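You operate a simulated robot arm through the tools that you are given. There is no shell and no other tool.

The job below is to be done with a simulated robot arm. You get a single attempt, and the scene is never put back.

Task
Lay the long wood block in the jig, push the fence home and varnish the patch on its top.
Fine: use the pad and the dish; the pad ends in the steel tray. A coat counts when it lies all over at full strength: go over it till it gets no stronger.

The check looks at the end state, three seconds after you hand in, the way a careful person would. Anything else that was tipped, shoved, dropped, spilled or broken makes it a failure.

Robot
A 6-joint arm with a two-finger gripper, fixed in place. Base frame: the origin is at the foot of the arm, x ahead of it, y to its left, z up; the work surface is at about z = 760. Lengths are in mm, angles in rad, forces in N, time in s.
Its first joint turns from -2.897 to 2.897 rad. Payload 3.43 kg.
Tool frame: the origin (TCP) lies between the finger pads and is the grasp point; the fingertips stand 20 mm ahead of it; z points along the fingers, y is the line along which they close. The gripper opens to 190 mm. The gripper's body begins 248 mm behind the TCP.
Orientation is told as [roll, pitch, yaw] about the base's x, y, z axes, in that order, counted from this pose: with the fingers straight down and closing along the base's y, the tool's x points along the base's -x, its y along +y and its z along -z.

Tools
- The arm moves only by the tool step_arm. Its argument "moves" is one flat list of numbers, 7 for each row, row after row: the shift along the tool's x, y, z in mm, then the turn, a rotation vector about the tool's x, y, z in rad, then the gripper command, from -1 (shut) to 1 (fully open), values between in proportion. In form: [dx, dy, dz, rx, ry, rz, hand, dx, dy, dz, rx, ry, rz, hand, ...]. A call has 1 to 20 rows; each row shifts and turns the commanded pose from where the row before left it, along the tool's axes as they then stand. A row lasts 0.2 s, in which the tool goes at most 50 mm and 0.15 rad; a call with a longer step from one row to the next is refused whole, and so is a gripper value outside its range. A pose out of reach is approached as far as the arm can. The call stops where the force on the tool passes 40 N (or 10 N more than at its start, if that is more) or the arm is blocked; 0.2 s more then pass. Each finger travels about 45 mm/s and halts on what it meets, pressing with about 23 N; the grip force reading is that of the motor and also rises with nothing between the fingers. The clock runs only during rows and for 0.2 s after the last one: add rows that do not move to give the fingers time. It gives the time, the measured TCP pose, the force on the tool (base axes), the opening and the grip force at its end, in the units of the frame above (readings bear some noise), with the torque about the TCP (base axes, N m) and any sound that the robot's microphone picked up, and new pictures: "views" is both (left out), scene, wrist or none.
- Cameras (640 x 400 px; columns grow to the right, rows downward): "scene" is fixed at [400.5, -499.9, 1389.6]; the picture's right is [0.39, -0.92, 0.00], its down [-0.58, -0.24, -0.78] and it looks along [0.72, 0.30, -0.63] (base axes); focal length 320 px, centre (320, 200). "wrist" rides on the gripper at [70, -8, -288] in the tool frame; the picture's right is [0.12, 0.99, 0.00], its down [-0.96, 0.11, -0.25] and it looks along [-0.25, 0.03, 0.97] (tool axes); focal length 261 px, centre (320, 200).
- raise_lower(by): slides the trunk up (or, below 0, down) by that many mm; the arm rides with it, the base frame stays. It gives what a move gives, with no picture.
- measure_at(camera, pixels): for up to 12 pixels [column, row] of the newest picture of that camera ("zoom" is the newest enlarged one), the place [x, y, z] in the base frame of the surface seen there, good to about 2 mm. No time passes.
- enlarge(camera, box): a new picture of the part [left, top, right, bottom] of that camera's present view, enlarged. No time passes.
- job_done(): hands the job in; it is judged then, once.

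Leave the gripper open and the arm clear of the work at the hand-in unless told otherwise.

The tools are called after "Request:" as name(argument=value, ...) on one line, values as JSON. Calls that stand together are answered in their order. step_arm: Moves the arm, as the interface text tells. Its arguments: {"type":"object","properties":{"moves":{"type":"array","items":{"type":"number"}},"views":{"type":"string","enum":["both","scene","wrist","none"]}},"required":["moves"]} The other tools are called the same way: raise_lower (by) slides the trunk up or down; measure_at (camera, pixels) gives the place of the surface under pixels of a picture; enlarge (camera, box) takes an enlarged picture of a part of a camera's view; job_done () hands the job in.

At the start:

```text
clock: 0.0
position: [832.3, 175.9, 1096.3]
tool_rot: [0.001, 0.0, -0.001]
ft_force: [-0.2, 0.0, 0.5]
wrist_torque: [-0.01, 0.01, 0.02]
gripper_width: 190.1
grasp_force: 0.1
trunk travel left (down, up): [-175.0, 65.0]
```

scene: 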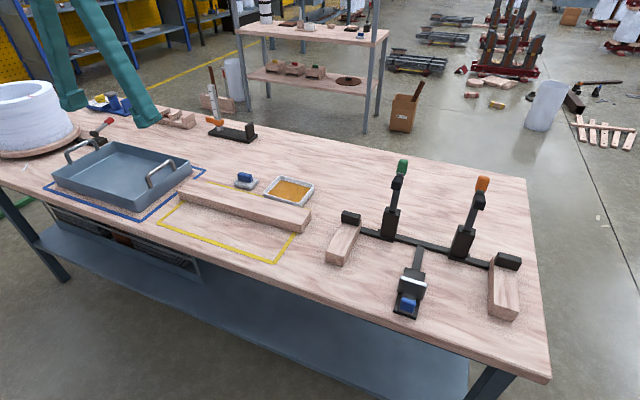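
wrist: 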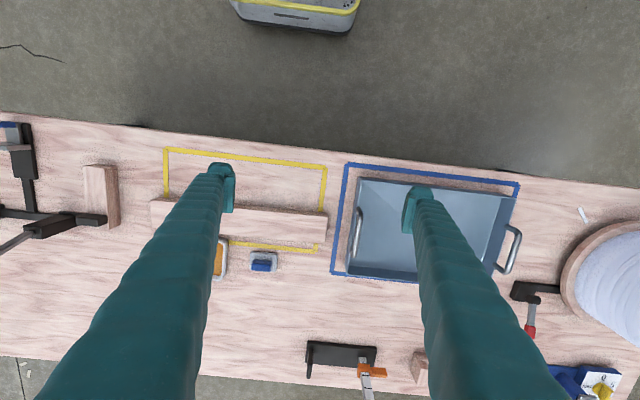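

I see the table with a tray (left, blue outline), a long wood block at about (250,207) partly over the yellow outline, a pad (245,180), a dish (290,190), and a jig on the right with two clamps. I'll zoom in to look closer.

Request:
enlarge(camera="scene", box=[300, 140, 540, 330])

Request:
enlarge(camera="scene", box=[150, 150, 330, 270])

Request:
enlarge(camera="wrist", box=[0, 100, 340, 320])

```text
2.11 times, centred on (420, 235) of scene
```

zoom: 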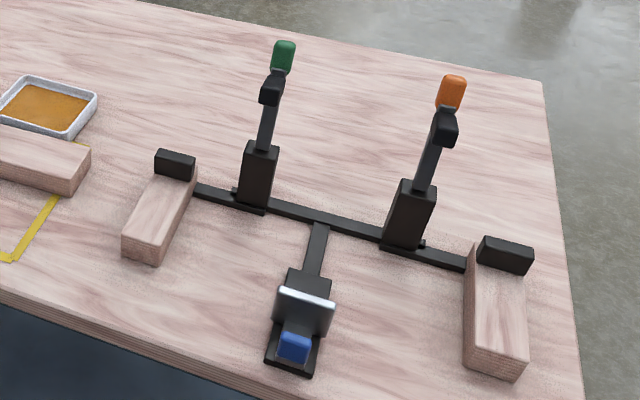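

```text
3.33 times, centred on (240, 210) of scene
```

zoom: 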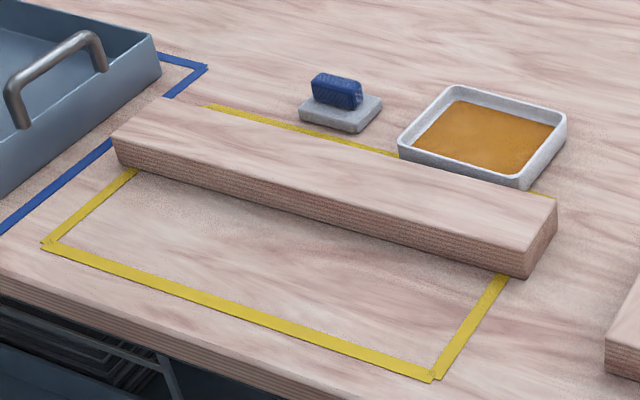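

```text
1.82 times, centred on (170, 210) of wrist
```

zoom: 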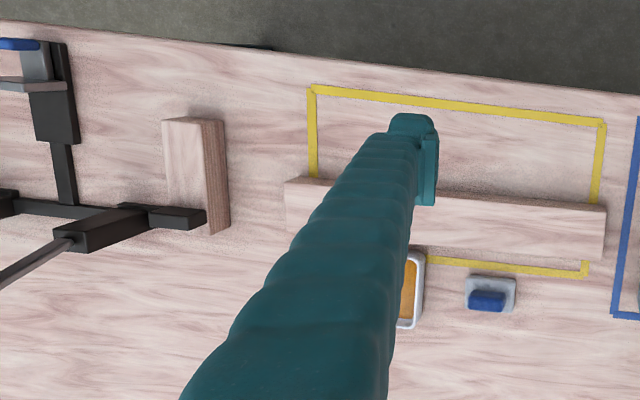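

I will measure the jig parts, block, pad, dish and tray in the scene picture.

Request:
measure_at(camera="scene", pixels=[[350, 215], [328, 250], [345, 260], [360, 228], [345, 243], [403, 240], [395, 235], [447, 252], [508, 258], [500, 300], [492, 310], [503, 280]])

Request:
measure_at(camera="scene", pixels=[[415, 260], [412, 275], [410, 292], [407, 305], [403, 312], [400, 318], [416, 272], [390, 232], [464, 240], [402, 165], [482, 183], [396, 195]])

Request:
measure_at(camera="scene", pixels=[[184, 190], [197, 181], [307, 209], [298, 228], [299, 233], [310, 215], [250, 203], [245, 177], [250, 186], [290, 190], [275, 197], [310, 182]])

Request:
measure_at(camera="scene", pixels=[[120, 180], [55, 178], [133, 209], [191, 172], [105, 143], [80, 145], [160, 165], [215, 130], [235, 130], [205, 140], [180, 122], [104, 130]])

```text
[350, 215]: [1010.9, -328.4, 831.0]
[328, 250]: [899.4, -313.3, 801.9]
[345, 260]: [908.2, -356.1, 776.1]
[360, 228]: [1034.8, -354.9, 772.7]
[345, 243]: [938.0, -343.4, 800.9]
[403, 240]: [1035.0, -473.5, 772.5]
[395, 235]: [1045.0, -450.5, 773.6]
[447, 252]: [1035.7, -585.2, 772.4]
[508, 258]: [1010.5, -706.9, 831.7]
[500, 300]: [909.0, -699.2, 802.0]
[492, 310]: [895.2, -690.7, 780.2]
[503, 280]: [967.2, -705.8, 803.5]
```

```text
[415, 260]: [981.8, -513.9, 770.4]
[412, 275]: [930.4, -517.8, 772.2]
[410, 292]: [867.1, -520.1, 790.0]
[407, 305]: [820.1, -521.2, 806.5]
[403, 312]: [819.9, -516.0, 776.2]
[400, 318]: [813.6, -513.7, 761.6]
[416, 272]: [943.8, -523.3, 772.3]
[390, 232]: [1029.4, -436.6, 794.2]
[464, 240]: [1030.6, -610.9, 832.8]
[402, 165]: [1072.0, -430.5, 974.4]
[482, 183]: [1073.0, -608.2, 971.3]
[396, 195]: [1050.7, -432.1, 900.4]
```

```text
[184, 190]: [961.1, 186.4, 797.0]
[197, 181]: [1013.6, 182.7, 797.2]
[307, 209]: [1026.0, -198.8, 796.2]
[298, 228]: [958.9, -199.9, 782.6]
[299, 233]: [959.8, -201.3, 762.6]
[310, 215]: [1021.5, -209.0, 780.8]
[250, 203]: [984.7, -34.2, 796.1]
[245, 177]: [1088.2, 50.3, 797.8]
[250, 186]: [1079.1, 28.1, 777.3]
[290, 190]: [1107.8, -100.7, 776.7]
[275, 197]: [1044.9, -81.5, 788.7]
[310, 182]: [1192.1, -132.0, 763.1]
```

```text
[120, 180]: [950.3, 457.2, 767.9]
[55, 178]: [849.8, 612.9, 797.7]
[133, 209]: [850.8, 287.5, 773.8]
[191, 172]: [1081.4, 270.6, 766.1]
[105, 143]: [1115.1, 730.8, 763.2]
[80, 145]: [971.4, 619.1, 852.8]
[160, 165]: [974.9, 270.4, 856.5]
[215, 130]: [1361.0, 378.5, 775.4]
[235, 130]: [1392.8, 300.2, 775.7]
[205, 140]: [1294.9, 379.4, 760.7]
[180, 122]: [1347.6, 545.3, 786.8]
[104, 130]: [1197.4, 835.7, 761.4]
```

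The pad (about x 1088) and the jig lie at or past the stated 980 mm reach, so I need to learn how far the arm gets. First I go above the block at the present height, turning 90° so the fingers close across the block, and look with the wrist camera.

Request:
step_arm(moves=[0, 0, 0, 0, 0, -0.15, 1, 0, 0, 0, 0, 0, -0.15, 1, 0, 0, 0, 0, 0, -0.15, 1, 0, 0, 0, 0, 0, -0.15, 1, 0, 0, 0, 0, 0, -0.15, 1, 0, 0, 0, 0, 0, -0.15, 1, 0, 0, 0, 0, 0, -0.15, 1, 0, 0, 0, 0, 0, -0.15, 1, 0, 0, 0, 0, 0, -0.15, 1, 0, 0, 0, 0, 0, -0.15, 1, 0, 0, 0, 0, 0, -0.0708, 1, 0, 0, 0, 0, 0, 0, 1])

```text
clock: 2.6
position: [831.7, 176.8, 1096.4]
tool_rot: [-0.002, 0.0, 1.572]
ft_force: [-0.1, -1.0, 0.1]
wrist_torque: [0.01, 0.05, 0.01]
gripper_width: 189.9
grasp_force: 0.0
trunk travel left (down, up): [-175.0, 65.0]
```

scene: 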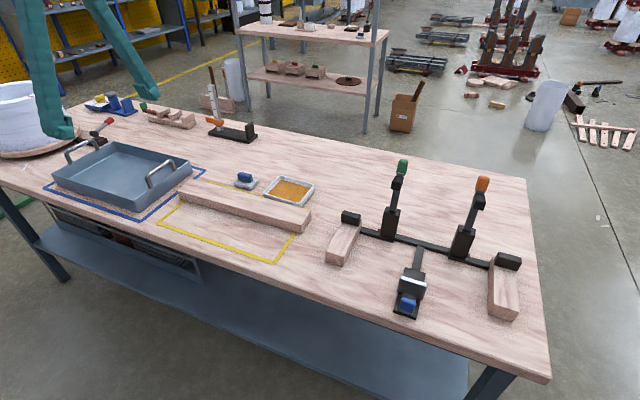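
wrist: 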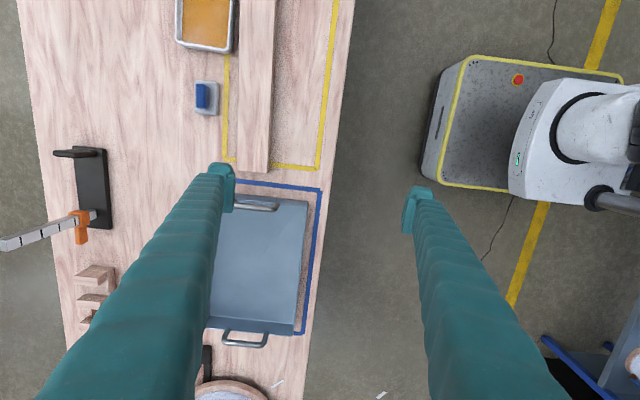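

Tool is yawed 90° (tool x = base −y, tool y = base −x). Now I move over the block centre (993, −8), staying high, to test reach and see.

Request:
step_arm(moves=[37, -32.2, 0, 0, 0, 0, 1, 37, -32.2, 0, 0, 0, 0, 1, 37, -32.2, 0, 0, 0, 0, 1, 37, -32.2, 0, 0, 0, 0, 1, 37, -32.2, 0, 0, 0, 0, 1, 0, 0, 0, 0, 0, 0, 1])

```text
clock: 4.0
position: [991.1, -10.7, 1095.1]
tool_rot: [0.0, 0.002, 1.57]
ft_force: [-0.7, 0.6, -1.5]
wrist_torque: [0.03, 0.12, 0.0]
gripper_width: 190.1
grasp_force: 0.1
trunk travel left (down, up): [-175.0, 65.0]
```

scene: 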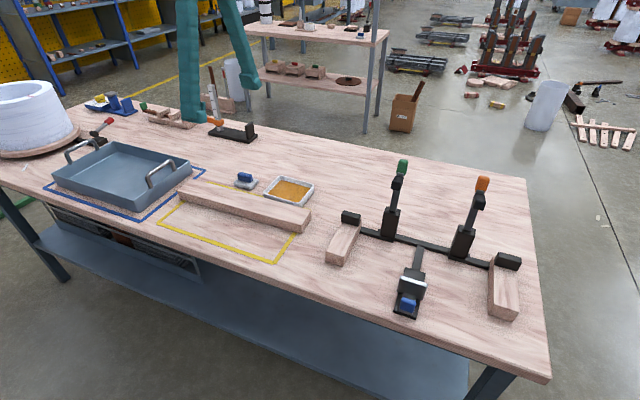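
wrist: 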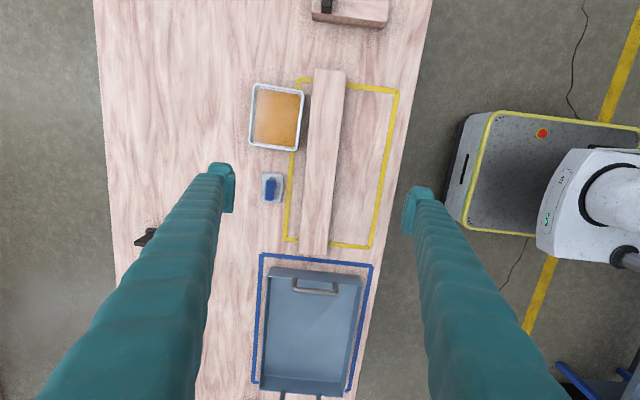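

Reach is fine at this height. Let me enlarge the block in the wrist view to look for the patch, and measure.

Request:
enlarge(camera="wrist", box=[220, 50, 420, 270])

Request:
measure_at(camera="wrist", pixels=[[316, 71], [344, 72], [302, 250], [325, 253], [330, 160], [272, 187], [263, 174], [283, 176], [263, 200], [280, 202], [277, 115], [253, 85]])

Request:
measure_at(camera="wrist", pixels=[[304, 88], [249, 145], [299, 150], [315, 288], [270, 270], [360, 275], [262, 388], [345, 392], [310, 340], [335, 10], [385, 25], [325, 7]])

```text
1.82 times, centred on (320, 160) of wrist
```

zoom: 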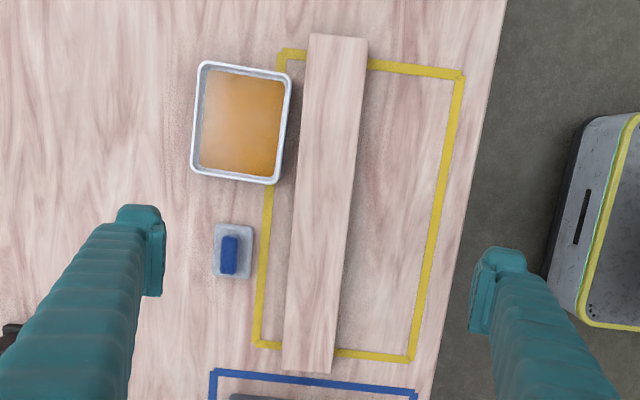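

```text
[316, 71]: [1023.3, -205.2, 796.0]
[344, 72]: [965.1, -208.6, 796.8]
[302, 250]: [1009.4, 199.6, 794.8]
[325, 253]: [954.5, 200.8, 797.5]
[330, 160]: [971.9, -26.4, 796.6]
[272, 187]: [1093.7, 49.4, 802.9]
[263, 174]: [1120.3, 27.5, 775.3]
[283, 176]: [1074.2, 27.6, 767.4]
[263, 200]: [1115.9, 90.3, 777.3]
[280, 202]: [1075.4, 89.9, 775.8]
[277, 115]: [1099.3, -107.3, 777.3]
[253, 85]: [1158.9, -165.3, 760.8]
```

```text
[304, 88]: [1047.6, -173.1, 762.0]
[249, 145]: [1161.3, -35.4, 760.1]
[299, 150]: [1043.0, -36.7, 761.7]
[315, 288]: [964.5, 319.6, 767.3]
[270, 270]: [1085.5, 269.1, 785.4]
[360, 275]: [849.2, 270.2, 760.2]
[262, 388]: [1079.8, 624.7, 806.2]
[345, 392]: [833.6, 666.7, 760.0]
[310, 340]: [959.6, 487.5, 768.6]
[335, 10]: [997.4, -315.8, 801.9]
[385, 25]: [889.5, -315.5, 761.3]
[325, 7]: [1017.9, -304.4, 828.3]
```

The block is about 408 × 57 × 36 mm, centred near (988, −3), turned about +0.03 rad. The pad is at (1095, 58), the dish about x 1043–1161, y −170…−36. Next I look at the jig from above, staying high.

Request:
step_arm(moves=[46.9, 6.1, 0, 0, 0, 0, 1, 46.9, 6.1, 0, 0, 0, 0, 1, 46.9, 6.1, 0, 0, 0, 0, 1, 46.9, 6.1, 0, 0, 0, 0, 1, 46.9, 6.1, 0, 0, 0, 0, 1, 46.9, 6.1, 0, 0, 0, 0, 1, 46.9, 6.1, 0, 0, 0, 0, 1, 46.9, 6.1, 0, 0, 0, 0, 1, 46.9, 6.1, 0, 0, 0, 0, 1, 46.9, 6.1, 0, 0, 0, 0, 1, 0, 0, 0, 0, 0, 0, 1])

```text
clock: 6.4
position: [931.9, -477.0, 1094.8]
tool_rot: [-0.001, 0.001, 1.571]
ft_force: [0.2, 0.0, -1.1]
wrist_torque: [0.06, 0.09, 0.03]
gripper_width: 190.0
grasp_force: 0.0
trunk travel left (down, up): [-175.0, 65.0]
```

scene: 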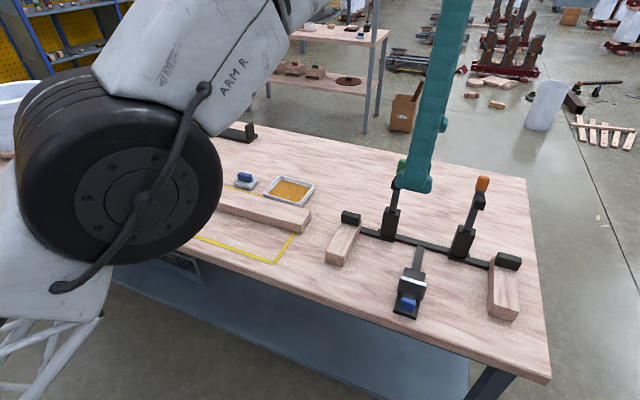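
wrist: 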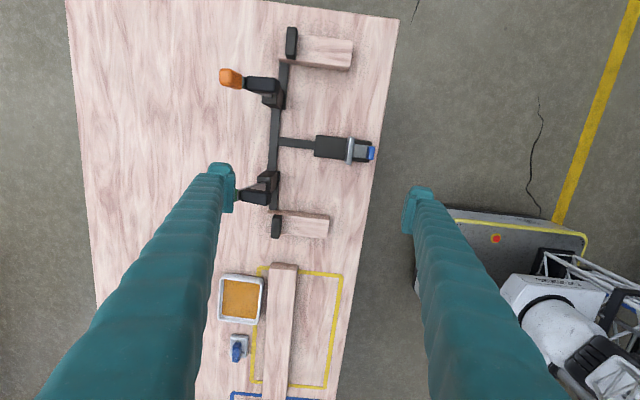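

Reached (932, −477) fully at this height. I enlarge the jig as seen from above and measure it.

Request:
enlarge(camera="wrist", box=[200, 15, 400, 245])

Request:
enlarge(camera="scene", box=[320, 190, 540, 330])

Request:
measure_at(camera="wrist", pixels=[[292, 28], [298, 38], [292, 58], [353, 42], [350, 68], [300, 62], [325, 52], [277, 218], [283, 235], [329, 217], [326, 237], [305, 225]])

Request:
measure_at(camera="wrist", pixels=[[316, 137], [316, 156], [330, 147], [347, 148], [351, 140], [353, 160], [361, 148], [370, 152], [300, 143], [275, 120], [270, 90], [265, 185]])

```text
1.74 times, centred on (300, 130) of wrist
```

zoom: 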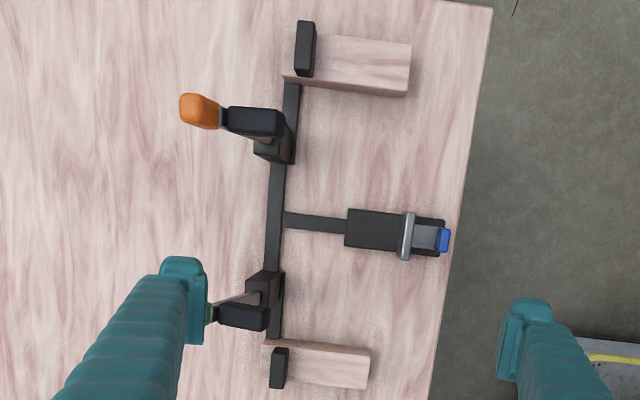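

```text
2.86 times, centred on (430, 260) of scene
```

zoom: 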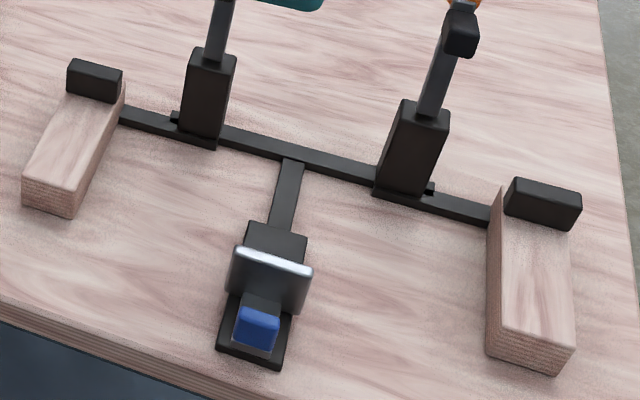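

```text
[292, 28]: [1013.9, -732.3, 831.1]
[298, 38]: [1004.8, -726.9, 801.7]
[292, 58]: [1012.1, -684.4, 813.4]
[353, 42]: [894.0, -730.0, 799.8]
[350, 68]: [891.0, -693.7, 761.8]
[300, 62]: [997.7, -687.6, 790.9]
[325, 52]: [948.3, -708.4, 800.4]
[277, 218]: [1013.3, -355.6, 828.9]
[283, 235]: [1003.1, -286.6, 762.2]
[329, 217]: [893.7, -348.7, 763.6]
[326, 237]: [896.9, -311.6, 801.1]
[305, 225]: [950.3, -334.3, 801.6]
```

```text
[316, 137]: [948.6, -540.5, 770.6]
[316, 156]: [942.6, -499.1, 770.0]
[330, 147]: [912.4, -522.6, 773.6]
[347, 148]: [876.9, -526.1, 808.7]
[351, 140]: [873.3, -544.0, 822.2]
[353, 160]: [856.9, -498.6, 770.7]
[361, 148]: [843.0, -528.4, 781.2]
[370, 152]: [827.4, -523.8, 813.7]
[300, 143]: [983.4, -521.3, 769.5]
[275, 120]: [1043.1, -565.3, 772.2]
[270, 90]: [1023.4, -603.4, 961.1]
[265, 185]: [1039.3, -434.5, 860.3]
```

The jig: two wooden rests (top z≈802, around y −331 and −711) with black stops whose front faces are at x≈1003; the fence plate stands at x≈877, y≈−521. The block spans the rests against the stops and the fence must travel about 70 mm in +x. I go back above the block, align the yaw, half-close to 80 mm, then lower the trunk to test low reach.

Request:
step_arm(moves=[-47.4, -5.6, 0, 0, 0, 0, 0.5, -47.4, -5.6, 0, 0, 0, 0, 0.2, -47.4, -5.6, 0, 0, 0, 0, 0, -47.4, -5.6, 0, 0, 0, 0, -0.158, -47.4, -5.6, 0, 0, 0, 0, -0.158, -47.4, -5.6, 0, 0, 0, 0, -0.158, -47.4, -5.6, 0, 0, 0, 0, -0.158, -47.4, -5.6, 0, 0, 0, 0, -0.158, -47.4, -5.6, 0, 0, 0, 0, -0.158, -47.4, -5.6, 0, 0, 0, 0, -0.158, 0, 0, 0, 0, 0, -0.03, -0.158, 0, 0, 0, 0, 0, 0, -0.158], views="scene")

Request:
raise_lower(by=-150)

```text
clock: 9.0
position: [990.2, -3.3, 1097.1]
tool_rot: [-0.001, 0.0, 1.601]
ft_force: [0.5, 0.1, 0.2]
wrist_torque: [0.01, -0.02, 0.01]
gripper_width: 79.7
grasp_force: 0.1
trunk travel left (down, up): [-175.0, 65.0]
```

scene: 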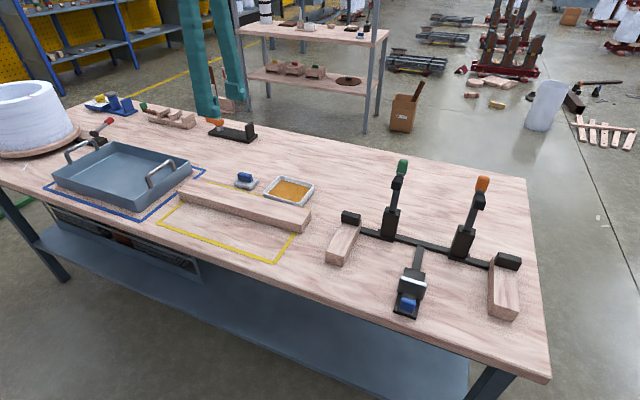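

```text
clock: 10.8
position: [989.4, -3.7, 946.7]
tool_rot: [-0.001, 0.0, 1.599]
ft_force: [-0.1, 0.2, 0.7]
wrist_torque: [0.03, 0.02, 0.02]
gripper_width: 80.2
grasp_force: 0.1
trunk travel left (down, up): [-25.0, 215.0]
```

Now at z 947. I descend to about z 830 (fingertips ~810, still above the block) and look.

Request:
step_arm(moves=[0, 0, 40, 0, 0, 0, -0.158, 0, 0, 40, 0, 0, 0, -0.158, 0, 0, 36, 0, 0, 0, -0.158, 0, 0, 0, 0, 0, 0, -0.158])

```text
clock: 11.8
position: [990.8, -3.9, 827.7]
tool_rot: [-0.001, 0.001, 1.599]
ft_force: [1.1, 0.2, 0.1]
wrist_torque: [0.02, 0.0, -0.02]
gripper_width: 80.1
grasp_force: 0.0
trunk travel left (down, up): [-25.0, 215.0]
```

scene: 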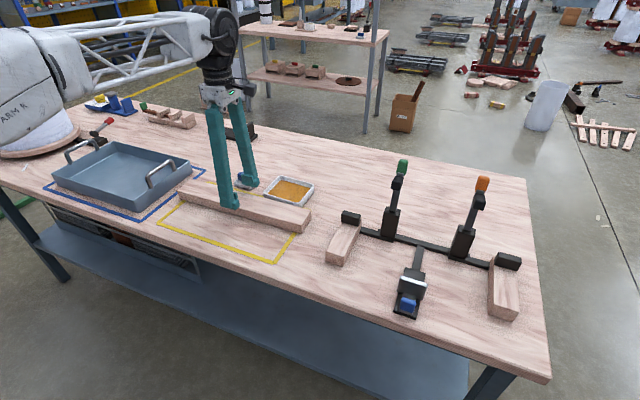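
wrist: 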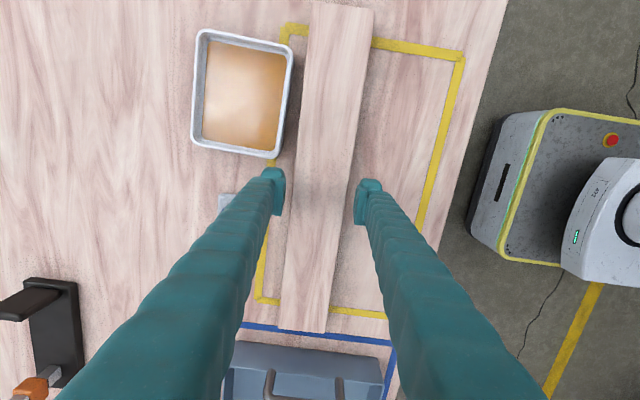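

Fingers straddle the block. I enlarge the wrist view to check the clearances and see whether a patch shows on the block's top.

Request:
enlarge(camera="wrist", box=[220, 0, 420, 340])

Request:
enlarge(camera="scene", box=[170, 160, 330, 250])

Request:
measure_at(camera="wrist", pixels=[[312, 5], [372, 8], [282, 328], [325, 332], [295, 180], [350, 180], [320, 185], [270, 158], [278, 45], [200, 35], [230, 200], [277, 210]])

```text
1.18 times, centred on (320, 170) of wrist
```

zoom: 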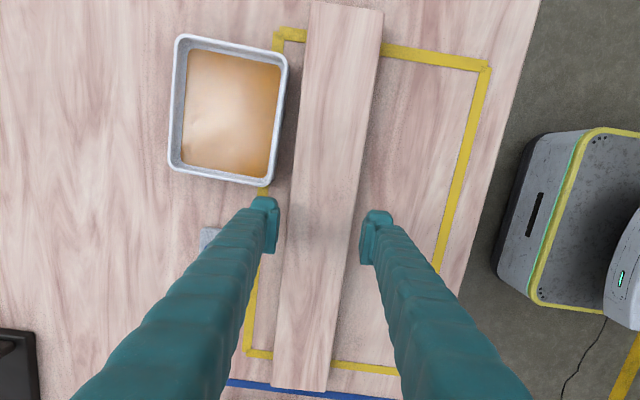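

```text
4.00 times, centred on (250, 205) of scene
```

zoom: 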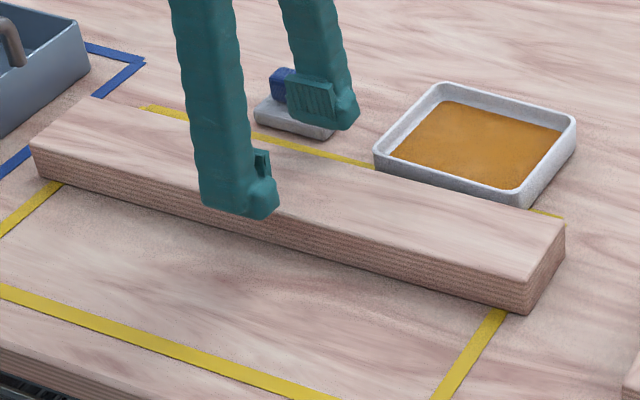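

```text
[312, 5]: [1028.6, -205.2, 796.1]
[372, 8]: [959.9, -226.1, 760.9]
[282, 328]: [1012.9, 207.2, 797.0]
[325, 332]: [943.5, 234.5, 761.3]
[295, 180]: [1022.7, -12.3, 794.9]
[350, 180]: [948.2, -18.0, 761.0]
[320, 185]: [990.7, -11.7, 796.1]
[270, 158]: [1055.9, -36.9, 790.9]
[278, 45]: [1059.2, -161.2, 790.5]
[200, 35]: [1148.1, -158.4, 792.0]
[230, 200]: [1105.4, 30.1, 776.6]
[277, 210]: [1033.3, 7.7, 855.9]
```

No patch is visible by eye yet; the block top looks uniform. The fingers clear the block by ~10 mm each side, the dish and pad are out of the way. I descend 42 mm and close the gripper.

Request:
step_arm(moves=[0, 0, 15, 0, 0, 0, -0.158, 0, 0, 15, 0, 0, 0, -0.158, 0, 0, 12, 0, 0, 0, -0.158, 0, 0, 0, 0, 0, 0, -0.158, 0, 0, 0, 0, 0, 0, -0.3, 0, 0, 0, 0, 0, 0, -0.4, 0, 0, 0, 0, 0, 0, -0.6, 0, 0, 0, 0, 0, 0, -1, 0, 0, 0, 0, 0, 0, -1, 0, 0, 0, 0, 0, 0, -1])

```text
clock: 13.9
position: [990.2, -4.6, 788.0]
tool_rot: [-0.002, 0.0, 1.6]
ft_force: [-1.9, -0.7, -0.8]
wrist_torque: [-0.03, 0.07, -0.1]
gripper_width: 69.5
grasp_force: 23.1
trunk travel left (down, up): [-25.0, 215.0]
```

scene: 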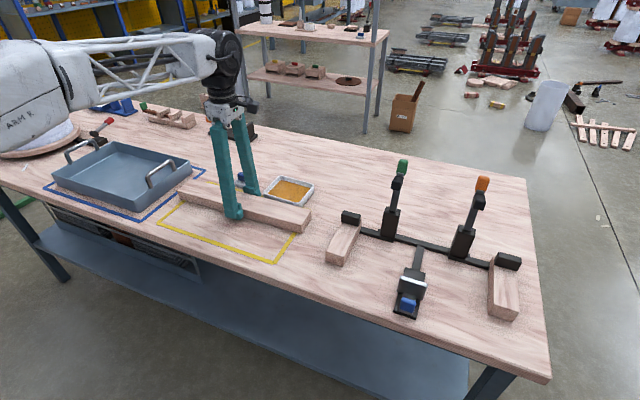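
wrist: 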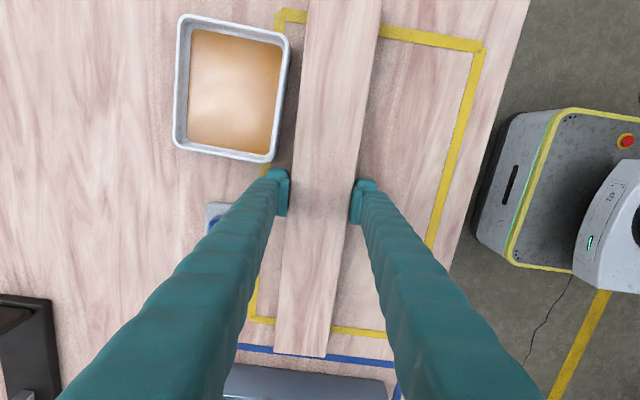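

The gripper stopped at 69.5 mm with 23 N: the block is held (it is ~70 mm wide). I lift it 90 mm straight up.

Request:
step_arm(moves=[0, 0, -10, 0, 0, 0, -1, 0, 0, -20, 0, 0, 0, -1, 0, 0, -30, 0, 0, 0, -1, 0, 0, -30, 0, 0, 0, -1, 0, 0, 0, 0, 0, 0, -1])

```text
clock: 15.2
position: [990.3, -3.6, 878.6]
tool_rot: [0.001, 0.001, 1.598]
ft_force: [0.9, -0.7, -6.9]
wrist_torque: [0.0, -0.03, -0.02]
gripper_width: 69.3
grasp_force: 22.9
trunk travel left (down, up): [-25.0, 215.0]
```

scene: 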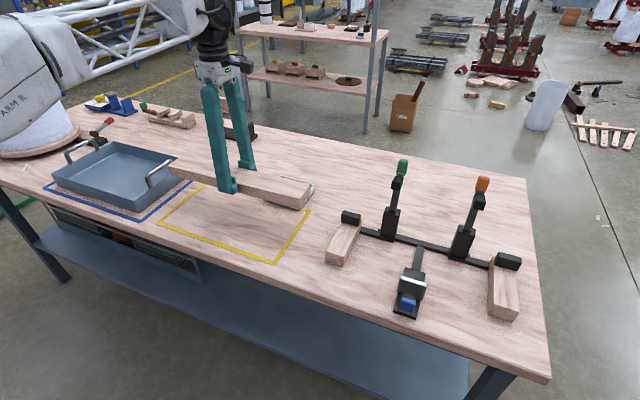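
wrist: 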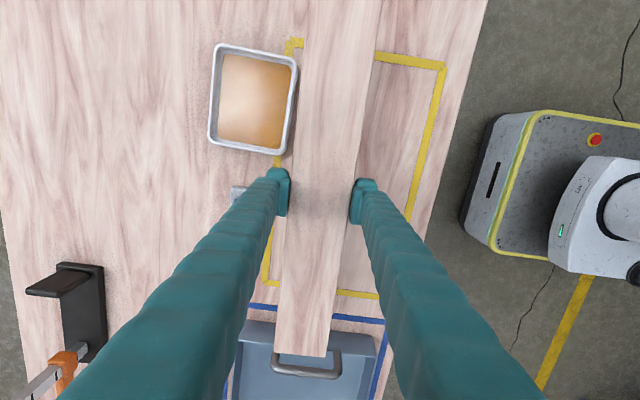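

Block is lifted (bottom ≈ 850, load ≈7 N). I raise 20 mm more, square the yaw to the jig, draw back to x≈935 to stay clear of the clamps, then carry it to y≈−521.

Request:
step_arm(moves=[0, 0, -20, 0, 0, 0.028, -1, 0, 28, 0, 0, 0, 0, -1, 0, 27, 0, 0, 0, 0, -1, 37, 0, 0, 0, 0, 0, -1, 40, 0, 0, 0, 0, 0, -1, 40, 0, 0, 0, 0, 0, -1, 40, 0, 0, 0, 0, 0, -1, 40, 0, 0, 0, 0, 0, -1, 40, 0, 0, 0, 0, 0, -1, 40, 0, 0, 0, 0, 0, -1, 40, 0, 0, 0, 0, 0, -1, 40, 0, 0, 0, 0, 0, -1, 40, 0, 0, 0, 0, 0, -1, 40, 0, 0, 0, 0, 0, -1, 40, 0, 0, 0, 0, 0, -1, 40, 0, 0, 0, 0, 0, -1, 0, 0, 0, 0, 0, 0, -1])

```text
clock: 18.8
position: [936.6, -520.8, 896.5]
tool_rot: [0.001, 0.001, 1.573]
ft_force: [0.5, -0.3, -7.9]
wrist_torque: [0.04, 0.13, -0.02]
gripper_width: 69.3
grasp_force: 23.1
trunk travel left (down, up): [-25.0, 215.0]
```

scene: 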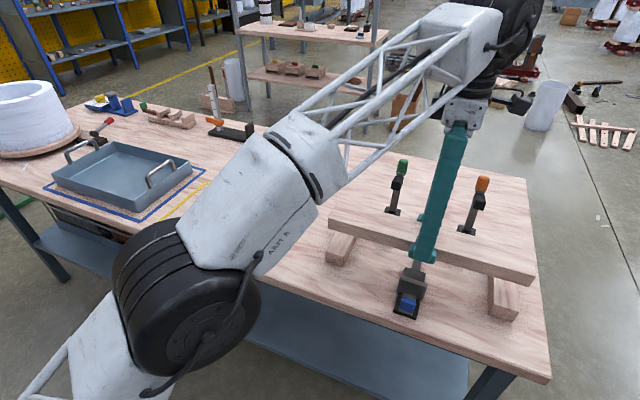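
wrist: 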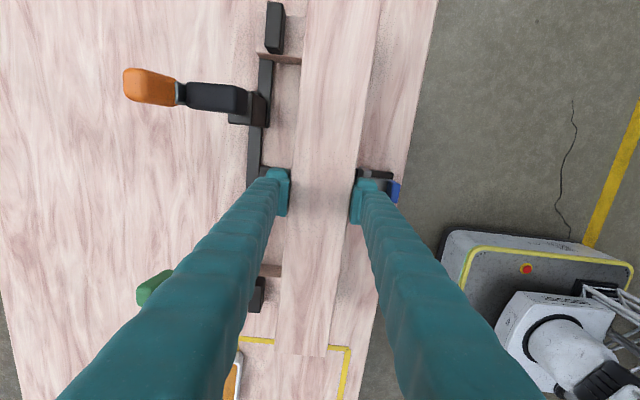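

Held over the jig at (937, −521, 897). I measure stops, rests and the block's ends to centre it in y.

Request:
enlarge(camera="scene", box=[300, 150, 560, 330])

Request:
measure_at(camera="wrist", pixels=[[275, 10], [275, 40], [285, 57], [275, 57], [300, 5], [276, 352], [325, 355], [253, 285], [262, 310], [275, 268], [280, 273], [240, 110]])

Request:
measure_at(camera="scene", pixels=[[327, 215], [338, 206], [530, 283], [534, 268], [326, 240], [355, 242], [490, 280], [518, 295], [416, 290], [410, 300], [405, 312], [400, 275]])

```text
2.22 times, centred on (430, 240) of scene
```

zoom: 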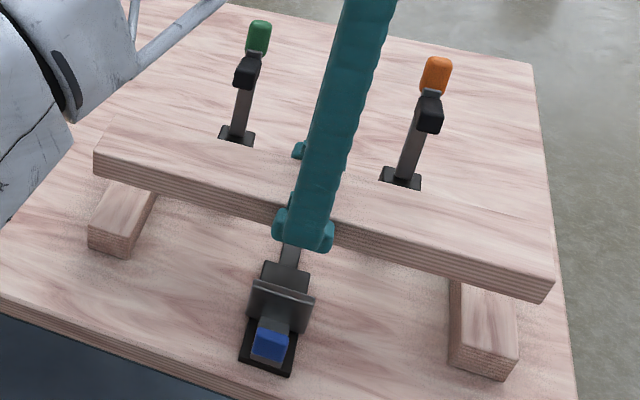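

```text
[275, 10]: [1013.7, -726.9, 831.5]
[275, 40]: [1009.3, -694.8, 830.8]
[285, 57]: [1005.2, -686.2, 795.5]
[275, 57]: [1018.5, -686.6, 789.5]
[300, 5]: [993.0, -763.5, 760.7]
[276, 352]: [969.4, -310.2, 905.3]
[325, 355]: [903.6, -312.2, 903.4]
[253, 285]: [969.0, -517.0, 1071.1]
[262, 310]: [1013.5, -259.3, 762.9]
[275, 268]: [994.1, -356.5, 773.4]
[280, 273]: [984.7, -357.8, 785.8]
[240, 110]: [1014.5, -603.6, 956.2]
```

```text
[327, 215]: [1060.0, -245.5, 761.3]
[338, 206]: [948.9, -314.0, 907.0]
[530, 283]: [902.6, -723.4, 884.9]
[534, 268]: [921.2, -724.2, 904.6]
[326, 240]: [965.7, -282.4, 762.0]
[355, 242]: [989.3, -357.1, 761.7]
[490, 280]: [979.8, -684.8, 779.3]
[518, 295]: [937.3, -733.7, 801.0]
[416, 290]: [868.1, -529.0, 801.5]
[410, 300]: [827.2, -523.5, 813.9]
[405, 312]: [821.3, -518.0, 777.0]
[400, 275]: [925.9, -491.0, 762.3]
```

Rests span y −307…−357 and −685…−735, so their middle is y −521; the block now spans −312…−723 and needs 3 mm more in −y. I move +29 mm in x, −3 mm in y, then go down 55 mm (bottom then ≈ 813, rests at 802).

Request:
step_arm(moves=[3, -14, 0, 0, 0, -0.001, -1, 0, -15, 0, 0, 0, 0, -1, 0, 0, 0, 0, 0, 0, -1, 0, 0, 20, 0, 0, 0, -1, 0, 0, 20, 0, 0, 0, -1, 0, 0, 15, 0, 0, 0, -1, 0, 0, 0, 0, 0, 0, -1, 0, 0, 0, 0, 0, 0, -1])

```text
clock: 20.6
position: [951.8, -517.0, 839.1]
tool_rot: [0.0, 0.0, 1.571]
ft_force: [-0.5, -0.2, -6.8]
wrist_torque: [0.0, 0.0, 0.0]
gripper_width: 69.2
grasp_force: 23.4
out of reach, approached as far as the arm can: row 1, 2
trunk travel left (down, up): [-25.0, 215.0]
```

scene: 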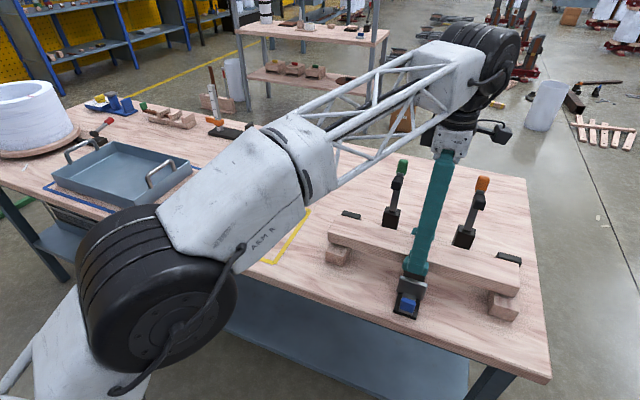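
wrist: 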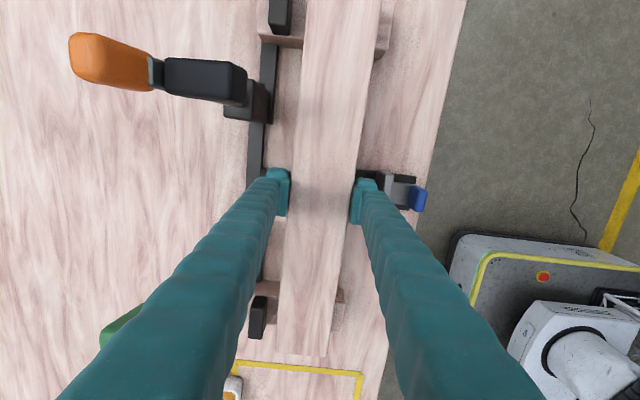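

The arm's vertical reach ended at about r = 1083 mm, so the block is at x≈952 – still well on the rests (x 893–1003) and the fence can push it the last ~18 mm. I shift slightly (−5 in x, −5 in y) to centre it in y and check how the command follows.

Request:
step_arm(moves=[5, 5, 0, 0, 0, 0, -1, 0, 0, 0, 0, 0, 0, -1, 0, 0, 0, 0, 0, 0, -1], views="none")

```text
clock: 21.4
position: [947.2, -521.4, 838.8]
tool_rot: [0.002, 0.001, 1.572]
ft_force: [0.5, 0.5, -6.5]
wrist_torque: [0.01, -0.03, -0.01]
gripper_width: 69.3
grasp_force: 22.8
trunk travel left (down, up): [-25.0, 215.0]
```

Command follows. Now I lower in 2 mm rows, 8 mm in all, to near contact with the rests.

Request:
step_arm(moves=[0, 0, 2, 0, 0, 0, -1, 0, 0, 2, 0, 0, 0, -1, 0, 0, 2, 0, 0, 0, -1, 0, 0, 2, 0, 0, 0, -1, 0, 0, 0, 0, 0, 0, -1], views="none")

```text
clock: 22.6
position: [946.5, -522.4, 830.9]
tool_rot: [0.002, 0.0, 1.571]
ft_force: [0.4, 0.6, -7.6]
wrist_torque: [-0.04, 0.02, 0.03]
gripper_width: 69.3
grasp_force: 23.1
trunk travel left (down, up): [-25.0, 215.0]
```

Still carrying the full weight. I go down in 1 mm rows and watch the force.

Request:
step_arm(moves=[0, 0, 1, 0, 0, 0, -1, 0, 0, 1, 0, 0, 0, -1, 0, 0, 0, 0, 0, 0, -1], views="scene")

```text
clock: 23.4
position: [947.3, -521.7, 828.2]
tool_rot: [0.0, -0.002, 1.572]
ft_force: [-1.1, 0.9, -5.2]
wrist_torque: [0.1, -0.06, 0.09]
gripper_width: 69.3
grasp_force: 23.4
trunk travel left (down, up): [-25.0, 215.0]
```

scene: 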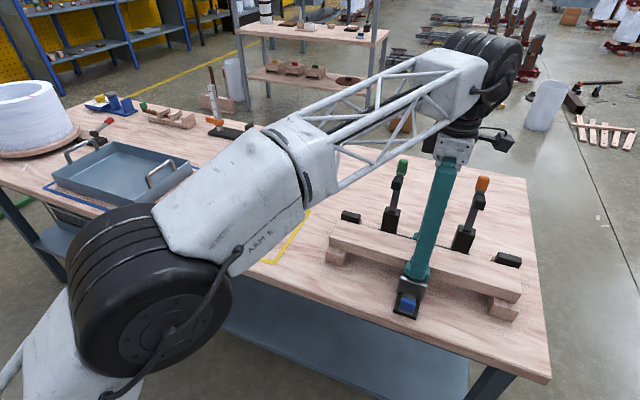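

Slight contact begins (−5 N, small torque). I lower 1–2 mm more to make it rest, watching the force.

Request:
step_arm(moves=[0, 0, 0.7, 0, 0, 0, -1, 0, 0, 0.7, 0, 0, 0, -1, 0, 0, 0, 0, 0, 0, -1], views="none")

```text
clock: 24.1
position: [946.4, -522.6, 827.4]
tool_rot: [0.001, -0.001, 1.572]
ft_force: [-0.3, -1.9, 5.7]
wrist_torque: [-0.04, 0.14, -0.09]
gripper_width: 69.0
grasp_force: 22.7
trunk travel left (down, up): [-25.0, 215.0]
```

The force went to +5.7 N upward: the block now rests on both rests. I open to about 84 mm to release (near finger stays clear of the fence plate).

Request:
step_arm(moves=[0, 0, 0, 0, 0, 0, -0.24, 0, 0, 0, 0, 0, 0, -0.2, 0, 0, 0, 0, 0, 0, -0.15, 0, 0, 0, 0, 0, 0, -0.115, 0, 0, 0, 0, 0, 0, -0.115])

```text
clock: 25.4
position: [946.5, -523.2, 828.6]
tool_rot: [0.001, 0.0, 1.572]
ft_force: [0.1, 0.1, 0.0]
wrist_torque: [0.01, 0.0, 0.01]
gripper_width: 84.2
grasp_force: 0.1
trunk travel left (down, up): [-25.0, 215.0]
```

scene: 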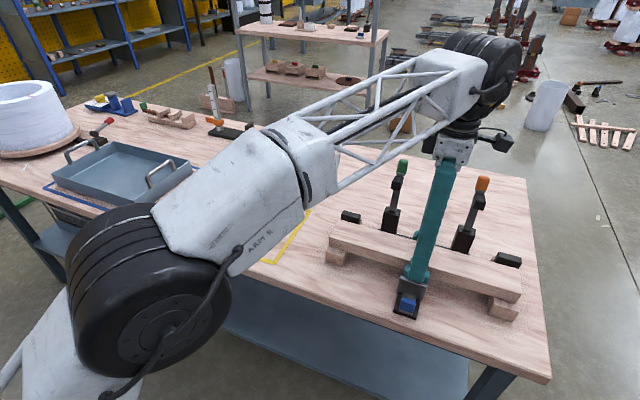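
wrist: 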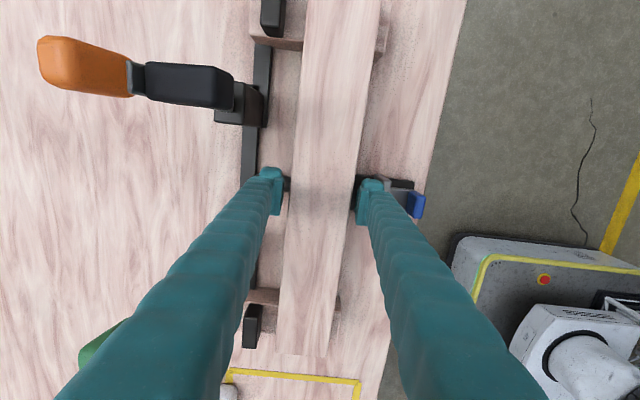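

The block lies on the rests and is free. I rise 110 mm, then turn back to yaw 0 while moving back in x to look at the fence.

Request:
step_arm(moves=[0, 0, -15, 0, 0, 0, -0.115, 0, 0, -30, 0, 0, 0, -0.115, 0, 0, -40, 0, 0, 0, -0.115, 0, 0, -40, 0, 0, 0, -0.115, 0, 45, 0, 0, 0, 0, -0.115, 0, 45, 0, 0, 0, 0, -0.115, 0, 45, 0, 0, 0, 0, -0.115, 0, 0, 0, 0, 0, 0.15, -0.115, 0, 0, 0, 0, 0, 0.15, -0.115, 0, 0, 0, 0, 0, 0.15, -0.115, 0, 0, 0, 0, 0, 0.15, -0.115, 0, 0, 0, 0, 0, 0.15, -0.115, 0, 0, 0, 0, 0, 0.15, -0.115, 0, 0, 0, 0, 0, 0.15, -0.115, 0, 0, 0, 0, 0, 0.15, -0.115, 0, 0, 0, 0, 0, 0.15, -0.115, 0, 0, 0, 0, 0, 0.15, -0.115, 0, 0, 0, 0, 0, 0.071, -0.115, 0, 0, 0, 0, 0, 0, -0.115])

```text
clock: 29.4
position: [786.5, -507.6, 933.3]
tool_rot: [-0.001, 0.0, 0.002]
ft_force: [-0.1, -0.3, -0.4]
wrist_torque: [0.01, -0.01, -0.03]
gripper_width: 84.1
grasp_force: 0.0
out of reach, approached as far as the arm can: row 3, 4
trunk travel left (down, up): [-25.0, 215.0]
```

scene: 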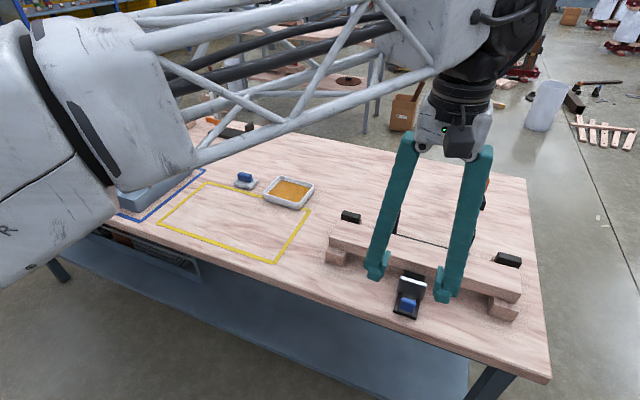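
wrist: 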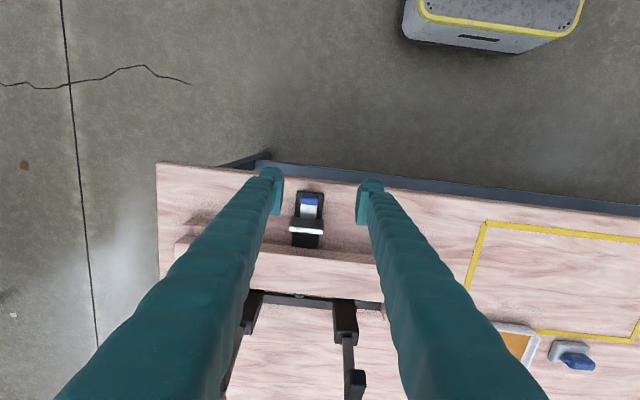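

Reach shrinks with height (rows 3–4 pulled back at z>900 when the fingertips were already above the block), which suggests that raising the trunk will give more low reach. The fence handle is at (309,200) in the wrist view; I enlarge and measure.

Request:
enlarge(camera="wrist", box=[230, 150, 400, 320])

Request:
enlarge(camera="scene", box=[310, 190, 540, 330])

Request:
measure_at(camera="wrist", pixels=[[309, 197], [309, 203], [300, 200], [318, 200], [307, 212], [291, 226], [324, 233], [307, 231], [307, 241], [309, 193], [300, 190], [320, 192]])

Request:
measure_at(camera="scene", pixels=[[331, 236], [344, 225], [520, 297], [524, 280], [413, 282], [420, 290], [408, 300], [413, 303], [399, 306], [405, 308], [402, 278], [424, 284]])

```text
2.35 times, centred on (315, 235) of wrist
```

zoom: 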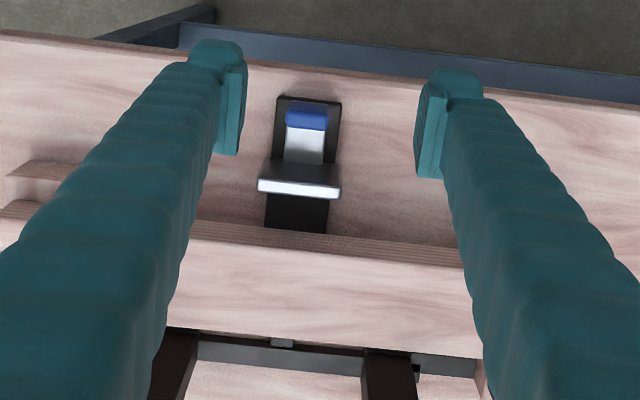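

```text
2.78 times, centred on (425, 260) of scene
```

zoom: 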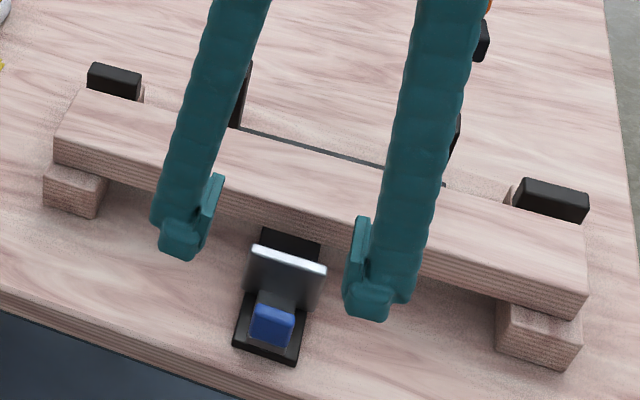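

```text
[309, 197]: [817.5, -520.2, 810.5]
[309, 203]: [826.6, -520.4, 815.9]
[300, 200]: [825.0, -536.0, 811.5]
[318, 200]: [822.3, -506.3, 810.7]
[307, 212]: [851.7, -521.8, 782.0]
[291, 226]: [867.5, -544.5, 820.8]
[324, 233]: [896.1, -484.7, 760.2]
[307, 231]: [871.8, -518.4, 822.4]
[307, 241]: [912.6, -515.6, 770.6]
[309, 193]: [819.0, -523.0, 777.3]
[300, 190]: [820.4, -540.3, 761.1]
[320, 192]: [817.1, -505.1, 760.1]
```

```text
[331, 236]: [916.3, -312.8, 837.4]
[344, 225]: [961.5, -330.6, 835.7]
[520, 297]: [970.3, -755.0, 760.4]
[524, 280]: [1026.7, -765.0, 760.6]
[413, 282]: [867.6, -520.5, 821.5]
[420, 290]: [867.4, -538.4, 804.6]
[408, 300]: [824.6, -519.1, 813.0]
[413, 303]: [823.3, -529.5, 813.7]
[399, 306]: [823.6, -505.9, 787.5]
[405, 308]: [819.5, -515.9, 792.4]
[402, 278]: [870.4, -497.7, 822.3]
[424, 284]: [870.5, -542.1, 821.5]
```

Knob: x 817–832, y −505…−537, z ≈786–814; plate top 822 at x≈868–876. I close the gripper, move to x≈776, y −521 behind the knob and descend to TCP z≈808.

Request:
step_arm(moves=[10, -13.4, 0, 0, 0, 0, -1, 0, 0, 0, 0, 0, 0, -1, 0, 0, 0, 0, 0, 0, -1, 0, 0, 0, 0, 0, 0, -1, 0, 0, 0, 0, 0, 0, -1, 0, 0, 35, 0, 0, 0, -1, 0, 0, 35, 0, 0, 0, -1, 0, 0, 35, 0, 0, 0, -1, 0, 0, 20, 0, 0, 0, -1, 0, 0, 0, 0, 0, 0, -1])

```text
clock: 31.6
position: [776.8, -520.8, 809.2]
tool_rot: [-0.001, -0.001, 0.002]
ft_force: [0.0, 0.7, 0.2]
wrist_torque: [-0.07, 0.0, 0.0]
gripper_width: 0.1
grasp_force: 23.4
trunk travel left (down, up): [-25.0, 215.0]
```

scene: 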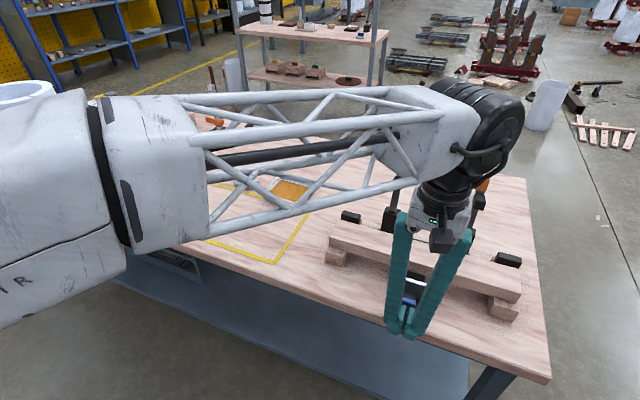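
wrist: 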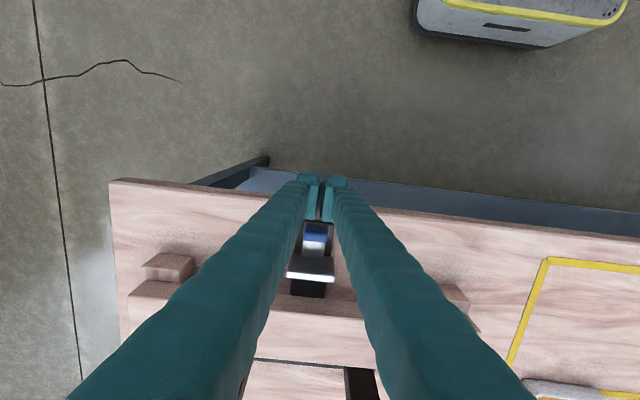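

Closed fingertips sit behind the knob, centred in y. I push in +x in 5 mm rows, first 55 mm.

Request:
step_arm(moves=[-5, 0, 0, 0, 0, 0, -1, -5, 0, 0, 0, 0, 0, -1, -5, 0, 0, 0, 0, 0, -1, -5, 0, 0, 0, 0, 0, -1, -5, 0, 0, 0, 0, 0, -1, -5, 0, 0, 0, 0, 0, -1, -5, 0, 0, 0, 0, 0, -1, -5, 0, 0, 0, 0, 0, -1, -5, 0, 0, 0, 0, 0, -1, -5, 0, 0, 0, 0, 0, -1, -5, 0, 0, 0, 0, 0, -1])

```text
clock: 34.0
position: [832.8, -521.1, 809.2]
tool_rot: [0.0, 0.0, 0.003]
ft_force: [-5.1, -2.7, 1.0]
wrist_torque: [-0.03, 0.0, -0.02]
gripper_width: 6.1
grasp_force: 34.1
trunk travel left (down, up): [-25.0, 215.0]
```

scene: 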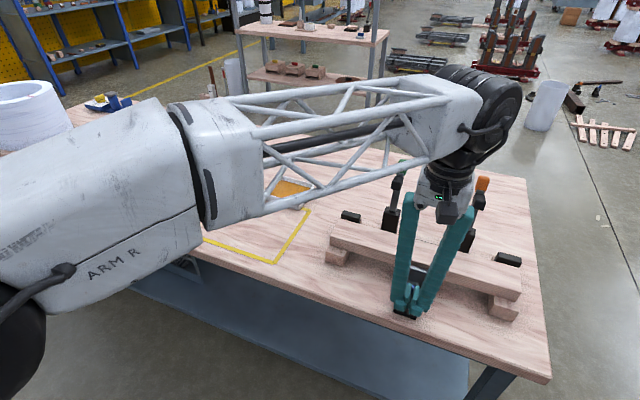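
wrist: 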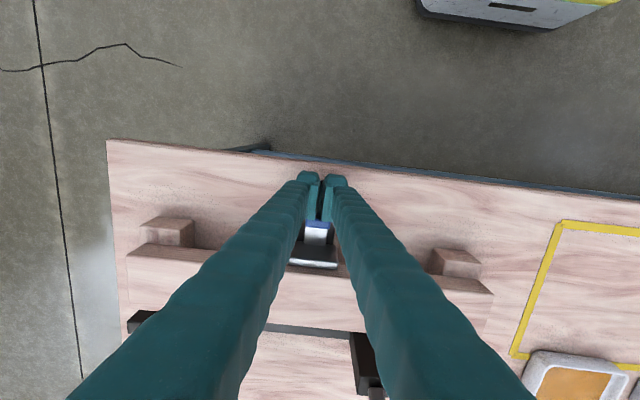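

The fence slides with ~5 N and the plate seems near the block. I push on in 4 mm rows until force rises.

Request:
step_arm(moves=[-4, 0, 0, 0, 0, 0, -1, -4, 0, 0, 0, 0, 0, -1, -4, 0, 0, 0, 0, 0, -1, -4, 0, 0, 0, 0, 0, -1, 0, 0, 0, 0, 0, 0, -1])

```text
clock: 34.8
position: [839.4, -522.0, 809.7]
tool_rot: [0.002, 0.011, 0.002]
ft_force: [-22.2, -5.2, 2.1]
wrist_torque: [-0.18, 0.11, -0.13]
gripper_width: 6.3
grasp_force: 34.6
trunk travel left (down, up): [-25.0, 215.0]
stopped in row 4: the force on the tool passed its limit at 47 N (the readings are from after the stop); the commanded pose is now the measured one
```

scene: 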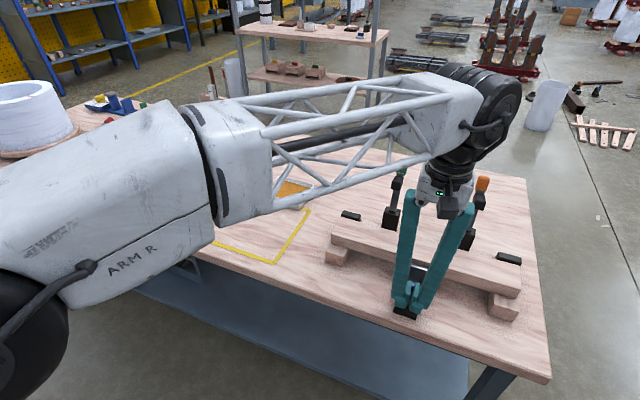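
wrist: 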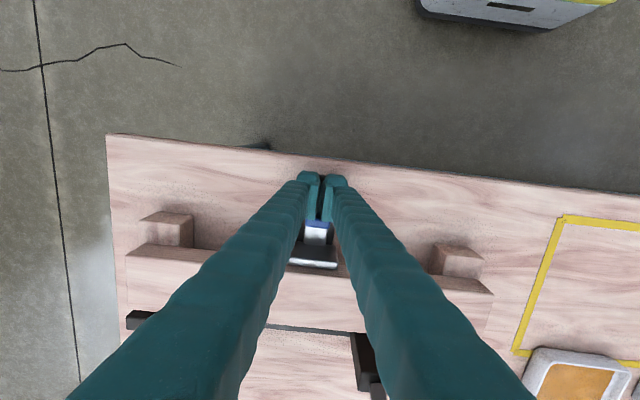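

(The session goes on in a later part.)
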